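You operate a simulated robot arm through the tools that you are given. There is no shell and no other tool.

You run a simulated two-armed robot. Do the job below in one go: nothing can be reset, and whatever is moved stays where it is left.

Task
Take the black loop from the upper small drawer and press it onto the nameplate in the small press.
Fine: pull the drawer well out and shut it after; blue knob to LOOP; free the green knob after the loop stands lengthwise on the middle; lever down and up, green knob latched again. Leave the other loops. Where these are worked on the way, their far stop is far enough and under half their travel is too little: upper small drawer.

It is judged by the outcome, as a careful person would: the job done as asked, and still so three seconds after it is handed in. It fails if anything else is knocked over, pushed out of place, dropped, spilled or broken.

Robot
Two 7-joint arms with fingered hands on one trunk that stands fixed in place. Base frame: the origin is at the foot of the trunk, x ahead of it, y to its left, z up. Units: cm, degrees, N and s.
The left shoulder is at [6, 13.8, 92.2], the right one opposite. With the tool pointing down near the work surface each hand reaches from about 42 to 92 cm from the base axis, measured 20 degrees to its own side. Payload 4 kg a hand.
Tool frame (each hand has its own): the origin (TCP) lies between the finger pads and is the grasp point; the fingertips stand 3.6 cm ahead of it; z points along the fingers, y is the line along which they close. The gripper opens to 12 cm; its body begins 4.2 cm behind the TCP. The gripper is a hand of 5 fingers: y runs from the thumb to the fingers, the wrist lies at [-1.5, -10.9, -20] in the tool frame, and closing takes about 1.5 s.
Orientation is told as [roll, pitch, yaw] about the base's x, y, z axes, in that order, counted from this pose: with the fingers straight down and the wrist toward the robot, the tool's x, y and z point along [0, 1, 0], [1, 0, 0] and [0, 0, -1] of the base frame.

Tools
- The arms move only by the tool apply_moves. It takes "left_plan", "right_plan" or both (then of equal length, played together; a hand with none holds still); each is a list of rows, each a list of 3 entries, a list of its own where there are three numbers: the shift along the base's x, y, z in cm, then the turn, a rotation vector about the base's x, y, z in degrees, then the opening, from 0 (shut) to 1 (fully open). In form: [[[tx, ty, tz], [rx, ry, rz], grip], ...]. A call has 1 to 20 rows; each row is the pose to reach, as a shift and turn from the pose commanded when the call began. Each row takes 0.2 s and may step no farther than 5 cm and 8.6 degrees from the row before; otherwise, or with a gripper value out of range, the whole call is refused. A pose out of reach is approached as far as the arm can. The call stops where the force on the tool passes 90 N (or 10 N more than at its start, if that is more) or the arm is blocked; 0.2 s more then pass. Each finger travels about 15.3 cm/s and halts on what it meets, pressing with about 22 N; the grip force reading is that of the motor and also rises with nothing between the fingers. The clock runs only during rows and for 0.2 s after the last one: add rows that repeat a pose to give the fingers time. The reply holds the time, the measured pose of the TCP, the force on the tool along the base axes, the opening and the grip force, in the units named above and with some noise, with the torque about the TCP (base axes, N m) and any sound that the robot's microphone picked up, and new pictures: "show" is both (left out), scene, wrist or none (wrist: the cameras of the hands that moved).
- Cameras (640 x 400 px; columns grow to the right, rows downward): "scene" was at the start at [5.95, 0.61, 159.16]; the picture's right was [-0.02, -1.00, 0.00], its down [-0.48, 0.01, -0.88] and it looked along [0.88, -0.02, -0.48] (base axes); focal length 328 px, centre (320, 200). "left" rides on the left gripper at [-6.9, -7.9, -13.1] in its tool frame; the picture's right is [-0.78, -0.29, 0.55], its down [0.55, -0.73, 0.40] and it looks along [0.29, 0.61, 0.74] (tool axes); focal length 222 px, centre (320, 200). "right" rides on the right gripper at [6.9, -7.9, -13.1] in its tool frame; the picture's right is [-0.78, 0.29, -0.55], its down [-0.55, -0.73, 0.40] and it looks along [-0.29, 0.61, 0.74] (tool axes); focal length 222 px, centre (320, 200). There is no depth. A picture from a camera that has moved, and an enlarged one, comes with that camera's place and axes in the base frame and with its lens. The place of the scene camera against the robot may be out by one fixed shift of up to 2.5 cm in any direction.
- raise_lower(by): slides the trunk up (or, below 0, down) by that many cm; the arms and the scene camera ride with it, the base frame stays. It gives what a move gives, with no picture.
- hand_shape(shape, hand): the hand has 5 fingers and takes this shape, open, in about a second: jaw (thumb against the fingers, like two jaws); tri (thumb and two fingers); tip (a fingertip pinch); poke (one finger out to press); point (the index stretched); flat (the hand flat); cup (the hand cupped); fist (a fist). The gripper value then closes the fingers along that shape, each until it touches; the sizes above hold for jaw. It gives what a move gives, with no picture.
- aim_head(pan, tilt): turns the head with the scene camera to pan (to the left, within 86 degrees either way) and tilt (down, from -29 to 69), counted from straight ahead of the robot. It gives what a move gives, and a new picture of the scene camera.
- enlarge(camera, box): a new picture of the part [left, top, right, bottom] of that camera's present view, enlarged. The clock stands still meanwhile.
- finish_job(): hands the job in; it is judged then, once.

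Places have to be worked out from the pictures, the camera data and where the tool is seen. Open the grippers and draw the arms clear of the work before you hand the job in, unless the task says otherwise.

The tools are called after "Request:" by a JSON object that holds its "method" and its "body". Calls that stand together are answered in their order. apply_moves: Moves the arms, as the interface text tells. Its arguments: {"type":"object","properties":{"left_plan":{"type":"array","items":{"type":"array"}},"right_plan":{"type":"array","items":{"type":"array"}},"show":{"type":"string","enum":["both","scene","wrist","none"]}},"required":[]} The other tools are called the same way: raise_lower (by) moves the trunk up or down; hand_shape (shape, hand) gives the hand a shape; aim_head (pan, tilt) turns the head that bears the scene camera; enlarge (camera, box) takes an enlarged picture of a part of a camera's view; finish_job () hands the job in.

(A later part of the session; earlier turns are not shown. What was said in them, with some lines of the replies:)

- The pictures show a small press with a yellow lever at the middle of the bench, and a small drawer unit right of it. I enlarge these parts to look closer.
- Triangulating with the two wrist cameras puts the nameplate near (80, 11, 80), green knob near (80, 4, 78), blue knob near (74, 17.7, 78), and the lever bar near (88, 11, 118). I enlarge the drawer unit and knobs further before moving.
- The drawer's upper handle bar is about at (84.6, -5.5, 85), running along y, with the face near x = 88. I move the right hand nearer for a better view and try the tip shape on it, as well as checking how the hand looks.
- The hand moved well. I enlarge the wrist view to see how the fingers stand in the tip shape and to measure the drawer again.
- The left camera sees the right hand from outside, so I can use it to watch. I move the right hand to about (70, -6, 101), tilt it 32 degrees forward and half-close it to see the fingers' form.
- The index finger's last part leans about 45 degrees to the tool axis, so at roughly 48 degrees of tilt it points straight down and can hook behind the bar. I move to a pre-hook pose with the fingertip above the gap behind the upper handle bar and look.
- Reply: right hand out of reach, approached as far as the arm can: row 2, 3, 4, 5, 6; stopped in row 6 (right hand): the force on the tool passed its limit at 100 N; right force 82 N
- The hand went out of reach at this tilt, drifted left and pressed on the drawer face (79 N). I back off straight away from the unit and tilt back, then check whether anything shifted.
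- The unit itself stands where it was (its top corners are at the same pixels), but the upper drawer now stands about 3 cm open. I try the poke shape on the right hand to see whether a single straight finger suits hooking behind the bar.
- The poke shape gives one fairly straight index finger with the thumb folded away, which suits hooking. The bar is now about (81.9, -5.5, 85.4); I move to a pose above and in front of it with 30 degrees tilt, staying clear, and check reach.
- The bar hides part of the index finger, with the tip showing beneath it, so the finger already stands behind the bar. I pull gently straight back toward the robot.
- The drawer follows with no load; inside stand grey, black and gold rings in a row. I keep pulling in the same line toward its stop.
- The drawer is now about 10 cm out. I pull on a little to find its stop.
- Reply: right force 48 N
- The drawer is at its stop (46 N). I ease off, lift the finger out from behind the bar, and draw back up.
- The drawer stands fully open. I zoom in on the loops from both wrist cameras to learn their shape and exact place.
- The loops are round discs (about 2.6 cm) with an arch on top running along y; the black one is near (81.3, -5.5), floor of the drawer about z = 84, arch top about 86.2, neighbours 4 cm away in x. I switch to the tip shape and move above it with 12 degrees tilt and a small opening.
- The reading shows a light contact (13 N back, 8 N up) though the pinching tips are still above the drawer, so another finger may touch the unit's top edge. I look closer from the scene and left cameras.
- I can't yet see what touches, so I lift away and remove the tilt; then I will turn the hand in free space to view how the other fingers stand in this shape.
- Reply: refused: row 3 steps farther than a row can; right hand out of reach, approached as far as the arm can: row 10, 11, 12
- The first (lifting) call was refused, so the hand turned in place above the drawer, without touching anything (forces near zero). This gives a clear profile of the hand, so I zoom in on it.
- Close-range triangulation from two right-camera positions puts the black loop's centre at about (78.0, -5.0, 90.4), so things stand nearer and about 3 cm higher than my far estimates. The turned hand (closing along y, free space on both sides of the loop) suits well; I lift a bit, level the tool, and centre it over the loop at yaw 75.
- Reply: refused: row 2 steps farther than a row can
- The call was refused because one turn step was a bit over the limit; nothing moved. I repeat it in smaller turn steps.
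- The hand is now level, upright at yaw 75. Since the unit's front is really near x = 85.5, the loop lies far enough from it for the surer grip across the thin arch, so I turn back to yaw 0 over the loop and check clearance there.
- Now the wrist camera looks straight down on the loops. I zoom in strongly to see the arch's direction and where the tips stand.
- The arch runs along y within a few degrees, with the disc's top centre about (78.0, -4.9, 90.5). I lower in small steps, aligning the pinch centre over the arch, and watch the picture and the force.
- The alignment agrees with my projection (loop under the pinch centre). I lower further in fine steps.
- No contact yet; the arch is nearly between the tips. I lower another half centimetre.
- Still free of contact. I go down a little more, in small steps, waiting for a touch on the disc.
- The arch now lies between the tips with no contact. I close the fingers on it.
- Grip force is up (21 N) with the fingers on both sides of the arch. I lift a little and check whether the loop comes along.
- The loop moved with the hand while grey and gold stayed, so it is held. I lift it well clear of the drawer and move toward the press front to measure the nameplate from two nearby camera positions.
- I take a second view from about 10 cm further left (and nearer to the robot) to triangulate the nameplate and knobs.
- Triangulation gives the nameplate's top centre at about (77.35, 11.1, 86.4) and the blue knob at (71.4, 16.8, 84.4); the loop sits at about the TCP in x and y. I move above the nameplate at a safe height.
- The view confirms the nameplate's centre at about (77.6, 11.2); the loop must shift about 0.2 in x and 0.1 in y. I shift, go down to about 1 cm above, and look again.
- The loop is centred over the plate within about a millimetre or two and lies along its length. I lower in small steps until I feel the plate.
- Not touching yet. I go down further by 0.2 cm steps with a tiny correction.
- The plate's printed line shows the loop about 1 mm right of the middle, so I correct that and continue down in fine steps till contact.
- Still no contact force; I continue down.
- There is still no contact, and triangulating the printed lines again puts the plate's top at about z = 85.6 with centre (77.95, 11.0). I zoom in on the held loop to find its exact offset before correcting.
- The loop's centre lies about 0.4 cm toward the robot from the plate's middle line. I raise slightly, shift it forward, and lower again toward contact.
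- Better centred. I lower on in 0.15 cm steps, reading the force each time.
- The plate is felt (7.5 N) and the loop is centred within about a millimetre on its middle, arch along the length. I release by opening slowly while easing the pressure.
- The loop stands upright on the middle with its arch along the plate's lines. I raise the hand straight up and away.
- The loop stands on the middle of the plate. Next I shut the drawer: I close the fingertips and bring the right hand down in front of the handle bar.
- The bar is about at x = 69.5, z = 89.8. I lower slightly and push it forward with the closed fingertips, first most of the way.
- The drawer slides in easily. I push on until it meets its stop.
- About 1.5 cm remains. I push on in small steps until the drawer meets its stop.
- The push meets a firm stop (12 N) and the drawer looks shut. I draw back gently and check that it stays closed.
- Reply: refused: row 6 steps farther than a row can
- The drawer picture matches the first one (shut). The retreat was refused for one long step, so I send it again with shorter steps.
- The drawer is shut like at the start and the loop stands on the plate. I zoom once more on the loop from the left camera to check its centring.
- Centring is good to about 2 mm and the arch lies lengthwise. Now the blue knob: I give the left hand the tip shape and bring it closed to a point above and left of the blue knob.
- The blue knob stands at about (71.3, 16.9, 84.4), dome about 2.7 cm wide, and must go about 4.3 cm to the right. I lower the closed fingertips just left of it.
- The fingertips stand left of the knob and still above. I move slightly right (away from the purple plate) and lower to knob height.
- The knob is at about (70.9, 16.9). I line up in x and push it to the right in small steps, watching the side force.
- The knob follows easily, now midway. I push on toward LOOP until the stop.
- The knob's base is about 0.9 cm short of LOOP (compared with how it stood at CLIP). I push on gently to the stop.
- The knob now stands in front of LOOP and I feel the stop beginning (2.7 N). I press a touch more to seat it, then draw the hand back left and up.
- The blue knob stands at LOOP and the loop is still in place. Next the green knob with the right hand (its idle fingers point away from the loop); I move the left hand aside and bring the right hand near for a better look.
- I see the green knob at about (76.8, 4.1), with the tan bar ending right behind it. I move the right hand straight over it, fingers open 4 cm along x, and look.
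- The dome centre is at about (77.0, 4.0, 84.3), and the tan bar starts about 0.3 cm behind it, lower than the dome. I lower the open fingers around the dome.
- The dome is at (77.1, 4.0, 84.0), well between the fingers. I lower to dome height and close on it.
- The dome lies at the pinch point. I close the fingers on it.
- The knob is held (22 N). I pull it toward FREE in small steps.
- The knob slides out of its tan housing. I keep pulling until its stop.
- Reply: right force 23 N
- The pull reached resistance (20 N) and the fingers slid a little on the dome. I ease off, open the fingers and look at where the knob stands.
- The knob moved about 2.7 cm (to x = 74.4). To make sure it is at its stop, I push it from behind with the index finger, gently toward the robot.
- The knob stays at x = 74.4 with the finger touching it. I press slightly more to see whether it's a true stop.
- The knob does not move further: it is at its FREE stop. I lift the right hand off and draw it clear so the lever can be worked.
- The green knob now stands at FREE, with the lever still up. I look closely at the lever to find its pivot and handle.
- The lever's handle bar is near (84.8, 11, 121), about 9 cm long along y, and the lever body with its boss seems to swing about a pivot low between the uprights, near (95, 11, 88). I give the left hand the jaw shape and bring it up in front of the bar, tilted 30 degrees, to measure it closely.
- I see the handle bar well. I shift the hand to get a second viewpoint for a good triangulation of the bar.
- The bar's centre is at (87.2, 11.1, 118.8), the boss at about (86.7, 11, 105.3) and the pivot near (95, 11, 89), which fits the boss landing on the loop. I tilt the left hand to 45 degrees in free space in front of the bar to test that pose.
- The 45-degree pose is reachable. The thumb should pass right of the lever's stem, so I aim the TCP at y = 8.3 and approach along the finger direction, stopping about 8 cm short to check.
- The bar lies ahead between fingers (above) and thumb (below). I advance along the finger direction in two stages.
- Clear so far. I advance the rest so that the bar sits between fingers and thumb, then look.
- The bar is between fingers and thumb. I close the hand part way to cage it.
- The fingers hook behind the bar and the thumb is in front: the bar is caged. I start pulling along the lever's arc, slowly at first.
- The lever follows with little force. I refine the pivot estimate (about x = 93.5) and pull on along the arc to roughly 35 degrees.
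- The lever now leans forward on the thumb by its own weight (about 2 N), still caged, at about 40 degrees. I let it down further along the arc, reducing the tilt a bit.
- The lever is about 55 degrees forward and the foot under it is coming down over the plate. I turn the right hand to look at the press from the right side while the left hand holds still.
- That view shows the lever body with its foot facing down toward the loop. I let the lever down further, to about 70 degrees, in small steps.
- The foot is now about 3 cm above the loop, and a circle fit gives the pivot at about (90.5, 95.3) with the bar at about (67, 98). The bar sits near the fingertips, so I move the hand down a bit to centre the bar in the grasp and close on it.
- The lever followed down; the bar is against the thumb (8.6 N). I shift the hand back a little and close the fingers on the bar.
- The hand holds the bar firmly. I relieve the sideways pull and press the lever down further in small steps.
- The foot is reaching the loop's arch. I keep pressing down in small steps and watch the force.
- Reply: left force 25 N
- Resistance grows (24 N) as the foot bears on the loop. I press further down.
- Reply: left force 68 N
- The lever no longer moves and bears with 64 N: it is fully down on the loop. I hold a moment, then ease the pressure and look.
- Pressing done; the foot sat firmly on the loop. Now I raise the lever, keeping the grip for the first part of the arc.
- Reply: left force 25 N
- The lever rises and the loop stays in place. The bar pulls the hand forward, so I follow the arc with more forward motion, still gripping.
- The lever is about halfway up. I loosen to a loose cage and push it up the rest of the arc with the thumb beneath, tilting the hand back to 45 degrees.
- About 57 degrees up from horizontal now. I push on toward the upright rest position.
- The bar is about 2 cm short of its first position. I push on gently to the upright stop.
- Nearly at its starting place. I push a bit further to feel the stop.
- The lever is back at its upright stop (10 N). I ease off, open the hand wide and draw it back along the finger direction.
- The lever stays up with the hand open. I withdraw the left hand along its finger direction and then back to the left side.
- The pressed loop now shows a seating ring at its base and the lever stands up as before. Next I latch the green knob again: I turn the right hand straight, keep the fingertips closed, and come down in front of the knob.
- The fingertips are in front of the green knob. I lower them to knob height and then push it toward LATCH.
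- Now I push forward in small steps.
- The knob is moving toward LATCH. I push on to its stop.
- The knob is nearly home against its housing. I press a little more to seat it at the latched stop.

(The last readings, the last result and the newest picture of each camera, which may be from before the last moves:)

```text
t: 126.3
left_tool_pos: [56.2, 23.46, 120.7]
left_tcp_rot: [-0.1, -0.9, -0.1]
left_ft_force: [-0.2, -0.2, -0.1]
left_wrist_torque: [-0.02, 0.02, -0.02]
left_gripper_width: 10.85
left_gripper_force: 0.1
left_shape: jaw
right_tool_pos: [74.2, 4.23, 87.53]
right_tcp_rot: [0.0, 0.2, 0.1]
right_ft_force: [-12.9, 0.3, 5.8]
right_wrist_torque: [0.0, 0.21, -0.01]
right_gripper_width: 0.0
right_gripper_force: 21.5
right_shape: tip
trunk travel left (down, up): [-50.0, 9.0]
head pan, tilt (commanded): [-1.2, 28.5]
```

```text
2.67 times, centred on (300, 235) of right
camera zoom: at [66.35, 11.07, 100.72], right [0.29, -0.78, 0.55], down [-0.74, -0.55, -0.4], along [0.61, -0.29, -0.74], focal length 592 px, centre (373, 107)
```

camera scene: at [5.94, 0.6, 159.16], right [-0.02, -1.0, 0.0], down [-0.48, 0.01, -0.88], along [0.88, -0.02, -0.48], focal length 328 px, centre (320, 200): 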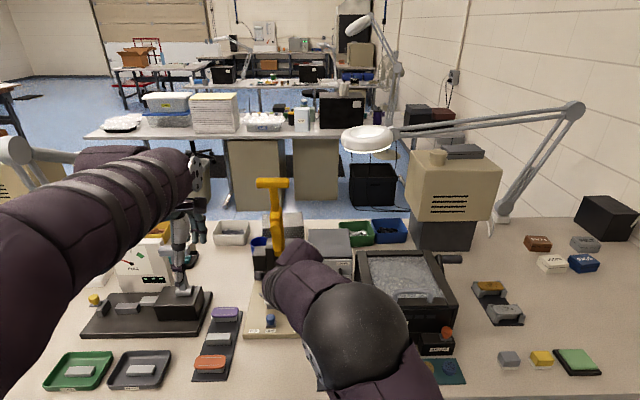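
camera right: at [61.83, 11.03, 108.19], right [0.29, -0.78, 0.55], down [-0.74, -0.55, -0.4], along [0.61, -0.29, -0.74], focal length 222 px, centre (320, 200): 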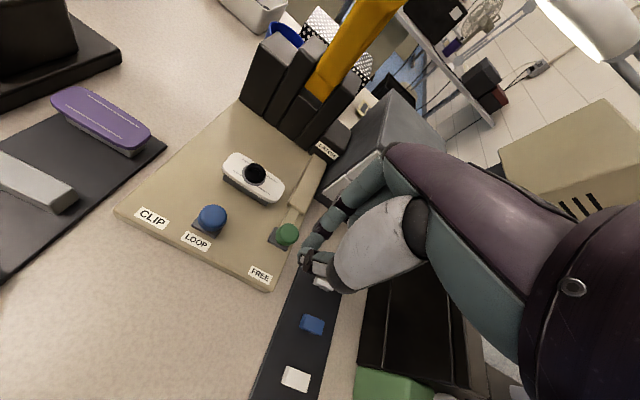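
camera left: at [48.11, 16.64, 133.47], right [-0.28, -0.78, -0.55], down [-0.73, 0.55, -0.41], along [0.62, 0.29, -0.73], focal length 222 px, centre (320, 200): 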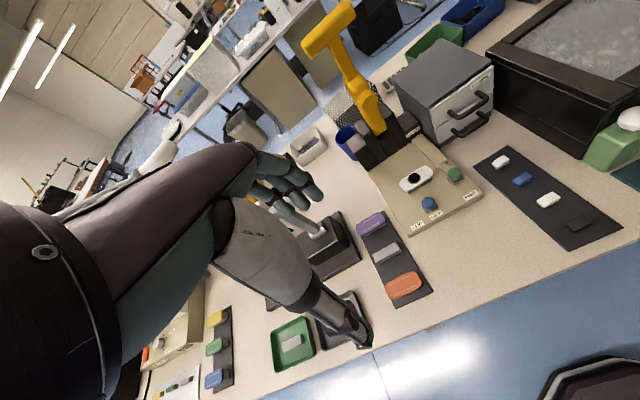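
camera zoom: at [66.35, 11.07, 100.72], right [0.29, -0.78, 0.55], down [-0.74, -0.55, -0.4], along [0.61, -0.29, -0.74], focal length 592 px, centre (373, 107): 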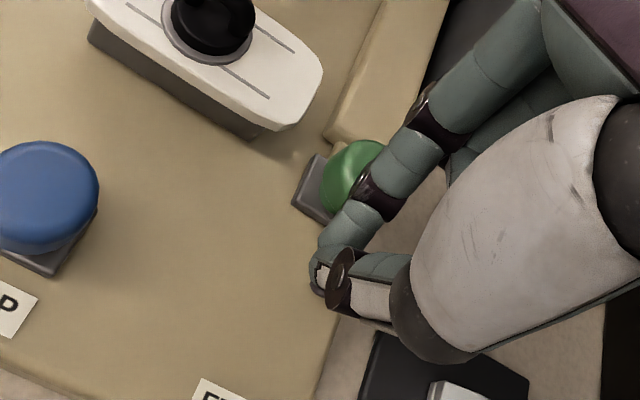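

The knob is back at its latched place (its base corner is at the same spot as before) and firmly at the stop. I draw the right hand back, up and clear, opening the fingers, and look at the whole scene.

Request:
{"method": "apply_moves", "body": {"right_plan": [[[-0.6, 0, 0], [0, 0, 0], 0.0], [[-2, 0, 0], [0, 0, 0], 0.0], [[-3.5, 0, 1], [0, 0, 0], 0.0], [[-4.5, -1, 4.5], [0, 0, 0], 0.1], [[-6, -3, 8.5], [0, 0, 0], 0.3], [[-9, -6, 11], [0, 0, 0], 0.6], [[-12, -9, 13], [0, 0, 0], 1.0], [[-15, -12, 15], [0, 0, 0], 1.0], [[-18, -15, 17], [0, 0, 0], 1.0], [[-21, -17, 19], [0, 0, 0], 1.0], [[-24, -19, 21], [0, 0, 0], 1.0], [[-24, -19, 21], [0, 0, 0], 1.0]], "left_plan": [[[-1, 0.5, 1], [0, 0, 0], 1.0], [[-2, 1, 2], [0, 0, 0], 1.0], [[-3, 1.5, 3], [0, 0, 0], 1.0], [[-4, 2, 4], [0, 0, 0], 1.0], [[-5, 2, 6], [0, 0, 0], 1.0], [[-6, 2, 8], [0, 0, 0], 1.0], [[-7, 2, 10], [0, 0, 0], 1.0], [[-8, 2, 12], [0, 0, 0], 1.0], [[-9, 2, 14], [0, 0, 0], 1.0], [[-10, 2, 16], [0, 0, 0], 1.0], [[-10, 2, 18], [0, 0, 0], 1.0], [[-10, 2, 18], [0, 0, 0], 1.0]], "show": "both"}}

Request:
{"method": "enlarge", "body": {"camera": "scene", "box": [220, 160, 380, 350]}}

Request:
{"method": "enlarge", "body": {"camera": "left", "box": [350, 90, 490, 230]}}

Request:
{"method": "enlarge", "body": {"camera": "scene", "box": [255, 280, 315, 330]}}

```text
t: 128.9
left_tool_pos: [46.32, 25.6, 138.45]
left_tcp_rot: [0.1, -0.9, 0.0]
left_ft_force: [0.3, -0.4, 0.0]
left_wrist_torque: [0.02, -0.01, 0.0]
left_gripper_width: 11.98
left_gripper_force: 0.2
left_shape: jaw
right_tool_pos: [50.35, -14.88, 108.5]
right_tcp_rot: [0.0, 0.3, 0.0]
right_ft_force: [1.1, 0.2, 0.9]
right_wrist_torque: [0.02, 0.0, 0.0]
right_gripper_width: 11.97
right_gripper_force: 0.1
right_shape: tip
trunk travel left (down, up): [-50.0, 9.0]
head pan, tilt (commanded): [-1.2, 28.5]
camera scene: at [6.0, 0.61, 159.15], right [-0.02, -1.0, 0.0], down [-0.48, 0.01, -0.88], along [0.88, -0.02, -0.48], focal length 328 px, centre (320, 200)
camera right: at [42.54, -7.96, 121.7], right [0.29, -0.78, 0.55], down [-0.74, -0.55, -0.39], along [0.61, -0.29, -0.74], focal length 222 px, centre (320, 200)
camera left: at [38.29, 18.76, 151.33], right [-0.28, -0.78, -0.55], down [-0.73, 0.55, -0.41], along [0.62, 0.29, -0.73], focal length 222 px, centre (320, 200)
```

scene: 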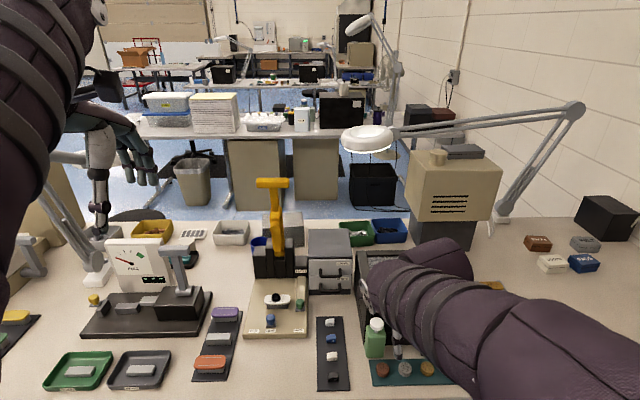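
right: 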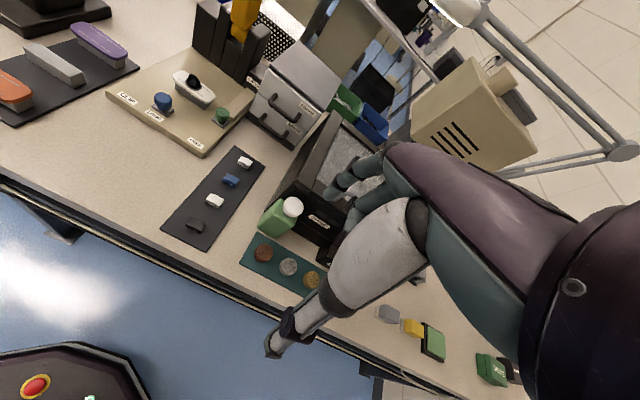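
left: 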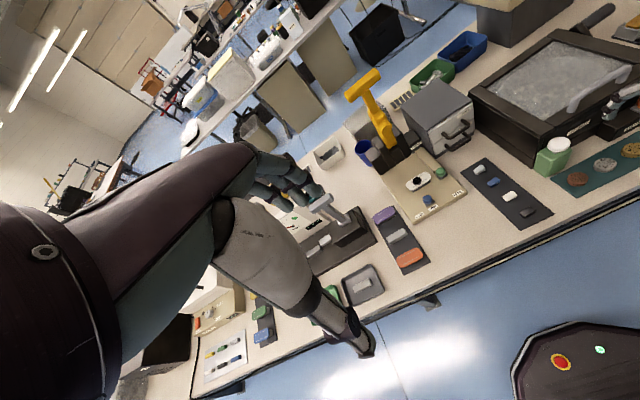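

```text
2.11 times, centred on (300, 255) of scene
camera zoom: at [6.0, 0.61, 159.15], right [-0.02, -1.0, 0.0], down [-0.48, 0.01, -0.88], along [0.88, -0.02, -0.48], focal length 689 px, centre (362, 84)
```

zoom: 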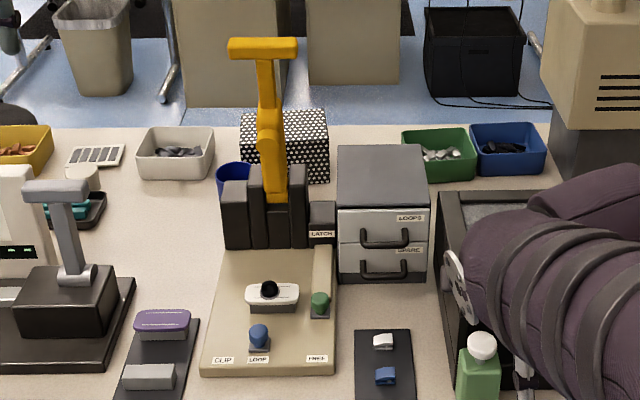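

```text
2.86 times, centred on (420, 160) of left
camera zoom: at [38.29, 18.76, 151.33], right [-0.28, -0.78, -0.55], down [-0.73, 0.55, -0.41], along [0.62, 0.29, -0.73], focal length 635 px, centre (34, 314)
```

zoom: 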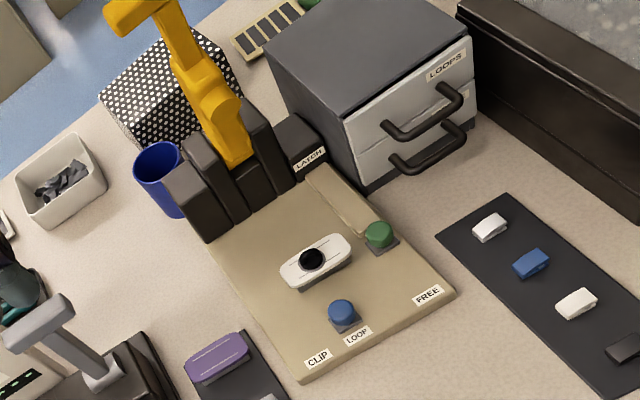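

```text
8.00 times, centred on (285, 305) of scene
camera zoom: at [6.0, 0.61, 159.15], right [-0.02, -1.0, 0.0], down [-0.48, 0.01, -0.88], along [0.88, -0.02, -0.48], focal length 2620 px, centre (600, -640)
```

zoom: 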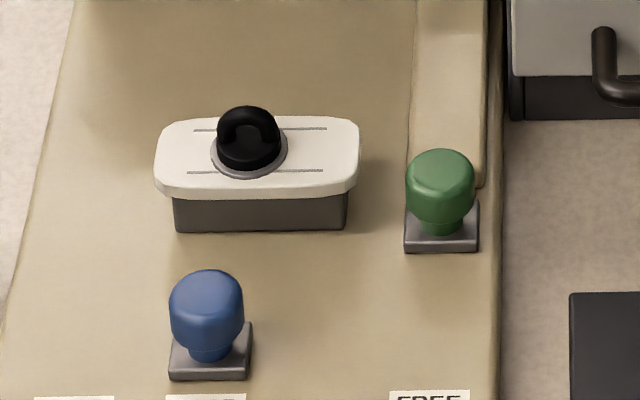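

Everything stands as wanted: drawer shut, blue knob at LOOP, loop pressed with its seating ring, lever up, green knob latched. I raise the right arm well clear of the bench before handing in.

Request:
{"method": "apply_moves", "body": {"right_plan": [[[-1, 0, 4.5], [0, 0, 0], 1.0], [[-2, 0.5, 9], [0, 0, 0], 1.0], [[-3.5, 1, 13.5], [0, 0, 0], 1.0], [[-5, 2, 18], [0, 0, 0], 1.0], [[-6.5, 3, 22.5], [0, 0, 0], 1.0], [[-8, 4, 27], [0, 0, 0], 1.0], [[-9, 5, 31], [0, 0, 0], 1.0], [[-9, 5, 31], [0, 0, 0], 1.0]], "show": "both"}}

Request:
{"method": "enlarge", "body": {"camera": "scene", "box": [230, 160, 480, 390]}}

Request:
{"method": "enlarge", "body": {"camera": "left", "box": [390, 80, 500, 190]}}

```text
t: 130.7
left_tool_pos: [46.42, 25.49, 138.46]
left_tcp_rot: [0.0, -0.9, -0.1]
left_ft_force: [0.1, 0.2, 0.5]
left_wrist_torque: [0.0, -0.01, -0.02]
left_gripper_width: 11.96
left_gripper_force: 0.1
left_shape: jaw
right_tool_pos: [41.58, -9.75, 139.64]
right_tcp_rot: [0.1, 0.2, 0.2]
right_ft_force: [0.8, -0.7, 0.1]
right_wrist_torque: [0.01, -0.03, -0.01]
right_gripper_width: 12.0
right_gripper_force: 0.1
right_shape: tip
trunk travel left (down, up): [-50.0, 9.0]
head pan, tilt (commanded): [-1.2, 28.5]
camera scene: at [5.96, 0.6, 159.15], right [-0.02, -1.0, 0.0], down [-0.48, 0.01, -0.88], along [0.88, -0.02, -0.48], focal length 328 px, centre (320, 200)
camera right: at [33.62, -2.84, 152.72], right [0.29, -0.78, 0.55], down [-0.74, -0.55, -0.39], along [0.61, -0.29, -0.74], focal length 222 px, centre (320, 200)
```

scene: 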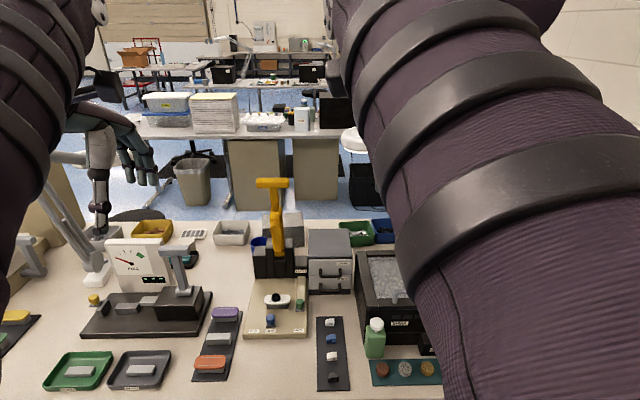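
right: 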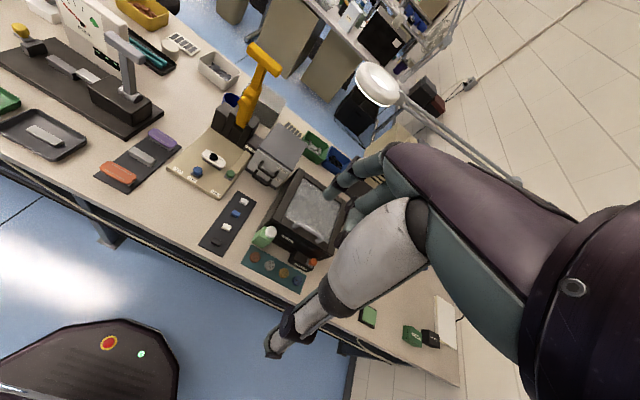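

```text
1.74 times, centred on (355, 275) of scene
camera zoom: at [5.96, 0.6, 159.15], right [-0.02, -1.0, 0.0], down [-0.48, 0.01, -0.88], along [0.88, -0.02, -0.48], focal length 570 px, centre (259, 70)
```

zoom: 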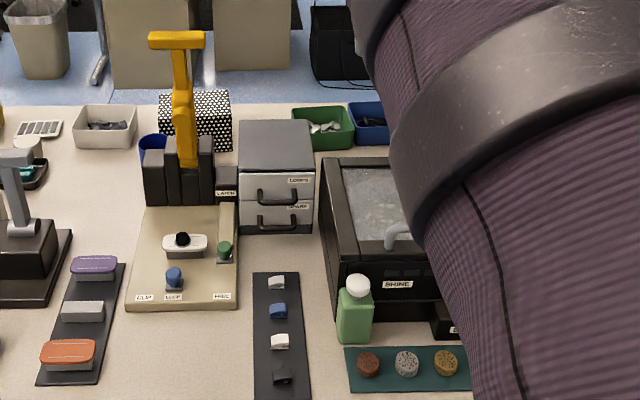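

```text
3.64 times, centred on (445, 135) of left
camera zoom: at [38.26, 18.73, 151.33], right [-0.28, -0.78, -0.55], down [-0.73, 0.55, -0.41], along [0.62, 0.29, -0.73], focal length 808 px, centre (-134, 436)
```

zoom: 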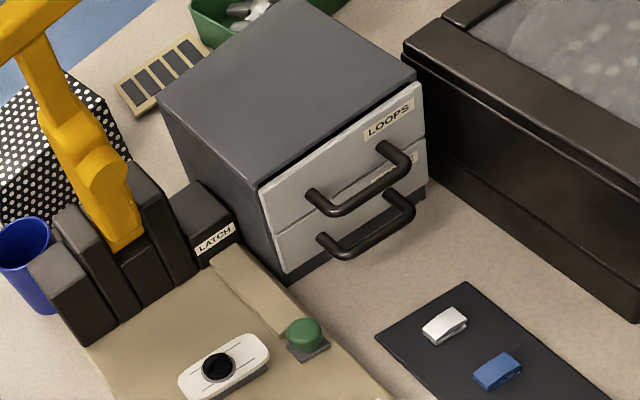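

The pictures show both arms clear with open hands. The drawer is shut and the blue knob is at LOOP. The black loop is pressed on the middle of the plate, the lever is up and the green knob is latched. Nothing else looks moved, so I hand the job in.

Request:
{"method": "finish_job", "body": {}}

```text
The job is handed in.
```

The job is done and handed in. The black loop is pressed onto the middle of the nameplate, with its arch lying lengthwise.

- **Drawer:** I pulled the upper small drawer out to its stop, took only the black loop, and shut it again. The grey and gold loops are still inside.
- **Blue knob:** it stands at LOOP, pushed to its stop.
- **Green knob:** I freed it only after the loop was standing on the plate. It is now back at its latched stop.
- **Lever:** I pressed it fully down (about 64 N at the handle) and brought it back up to its stop. A grey ring now shows around the loop's base that was not there before pressing. The loop sits about 2 mm off exact centre along the plate.

**Early slip:** on my first reach for the drawer, the hand hit its reach limit and pushed the drawer front with about 80–100 N. The drawer ended up about 3 cm open. The drawer unit itself did not move, judging by the before-and-after pictures.

Both hands are open and clear of the bench. In the last pictures, nothing else looks moved.
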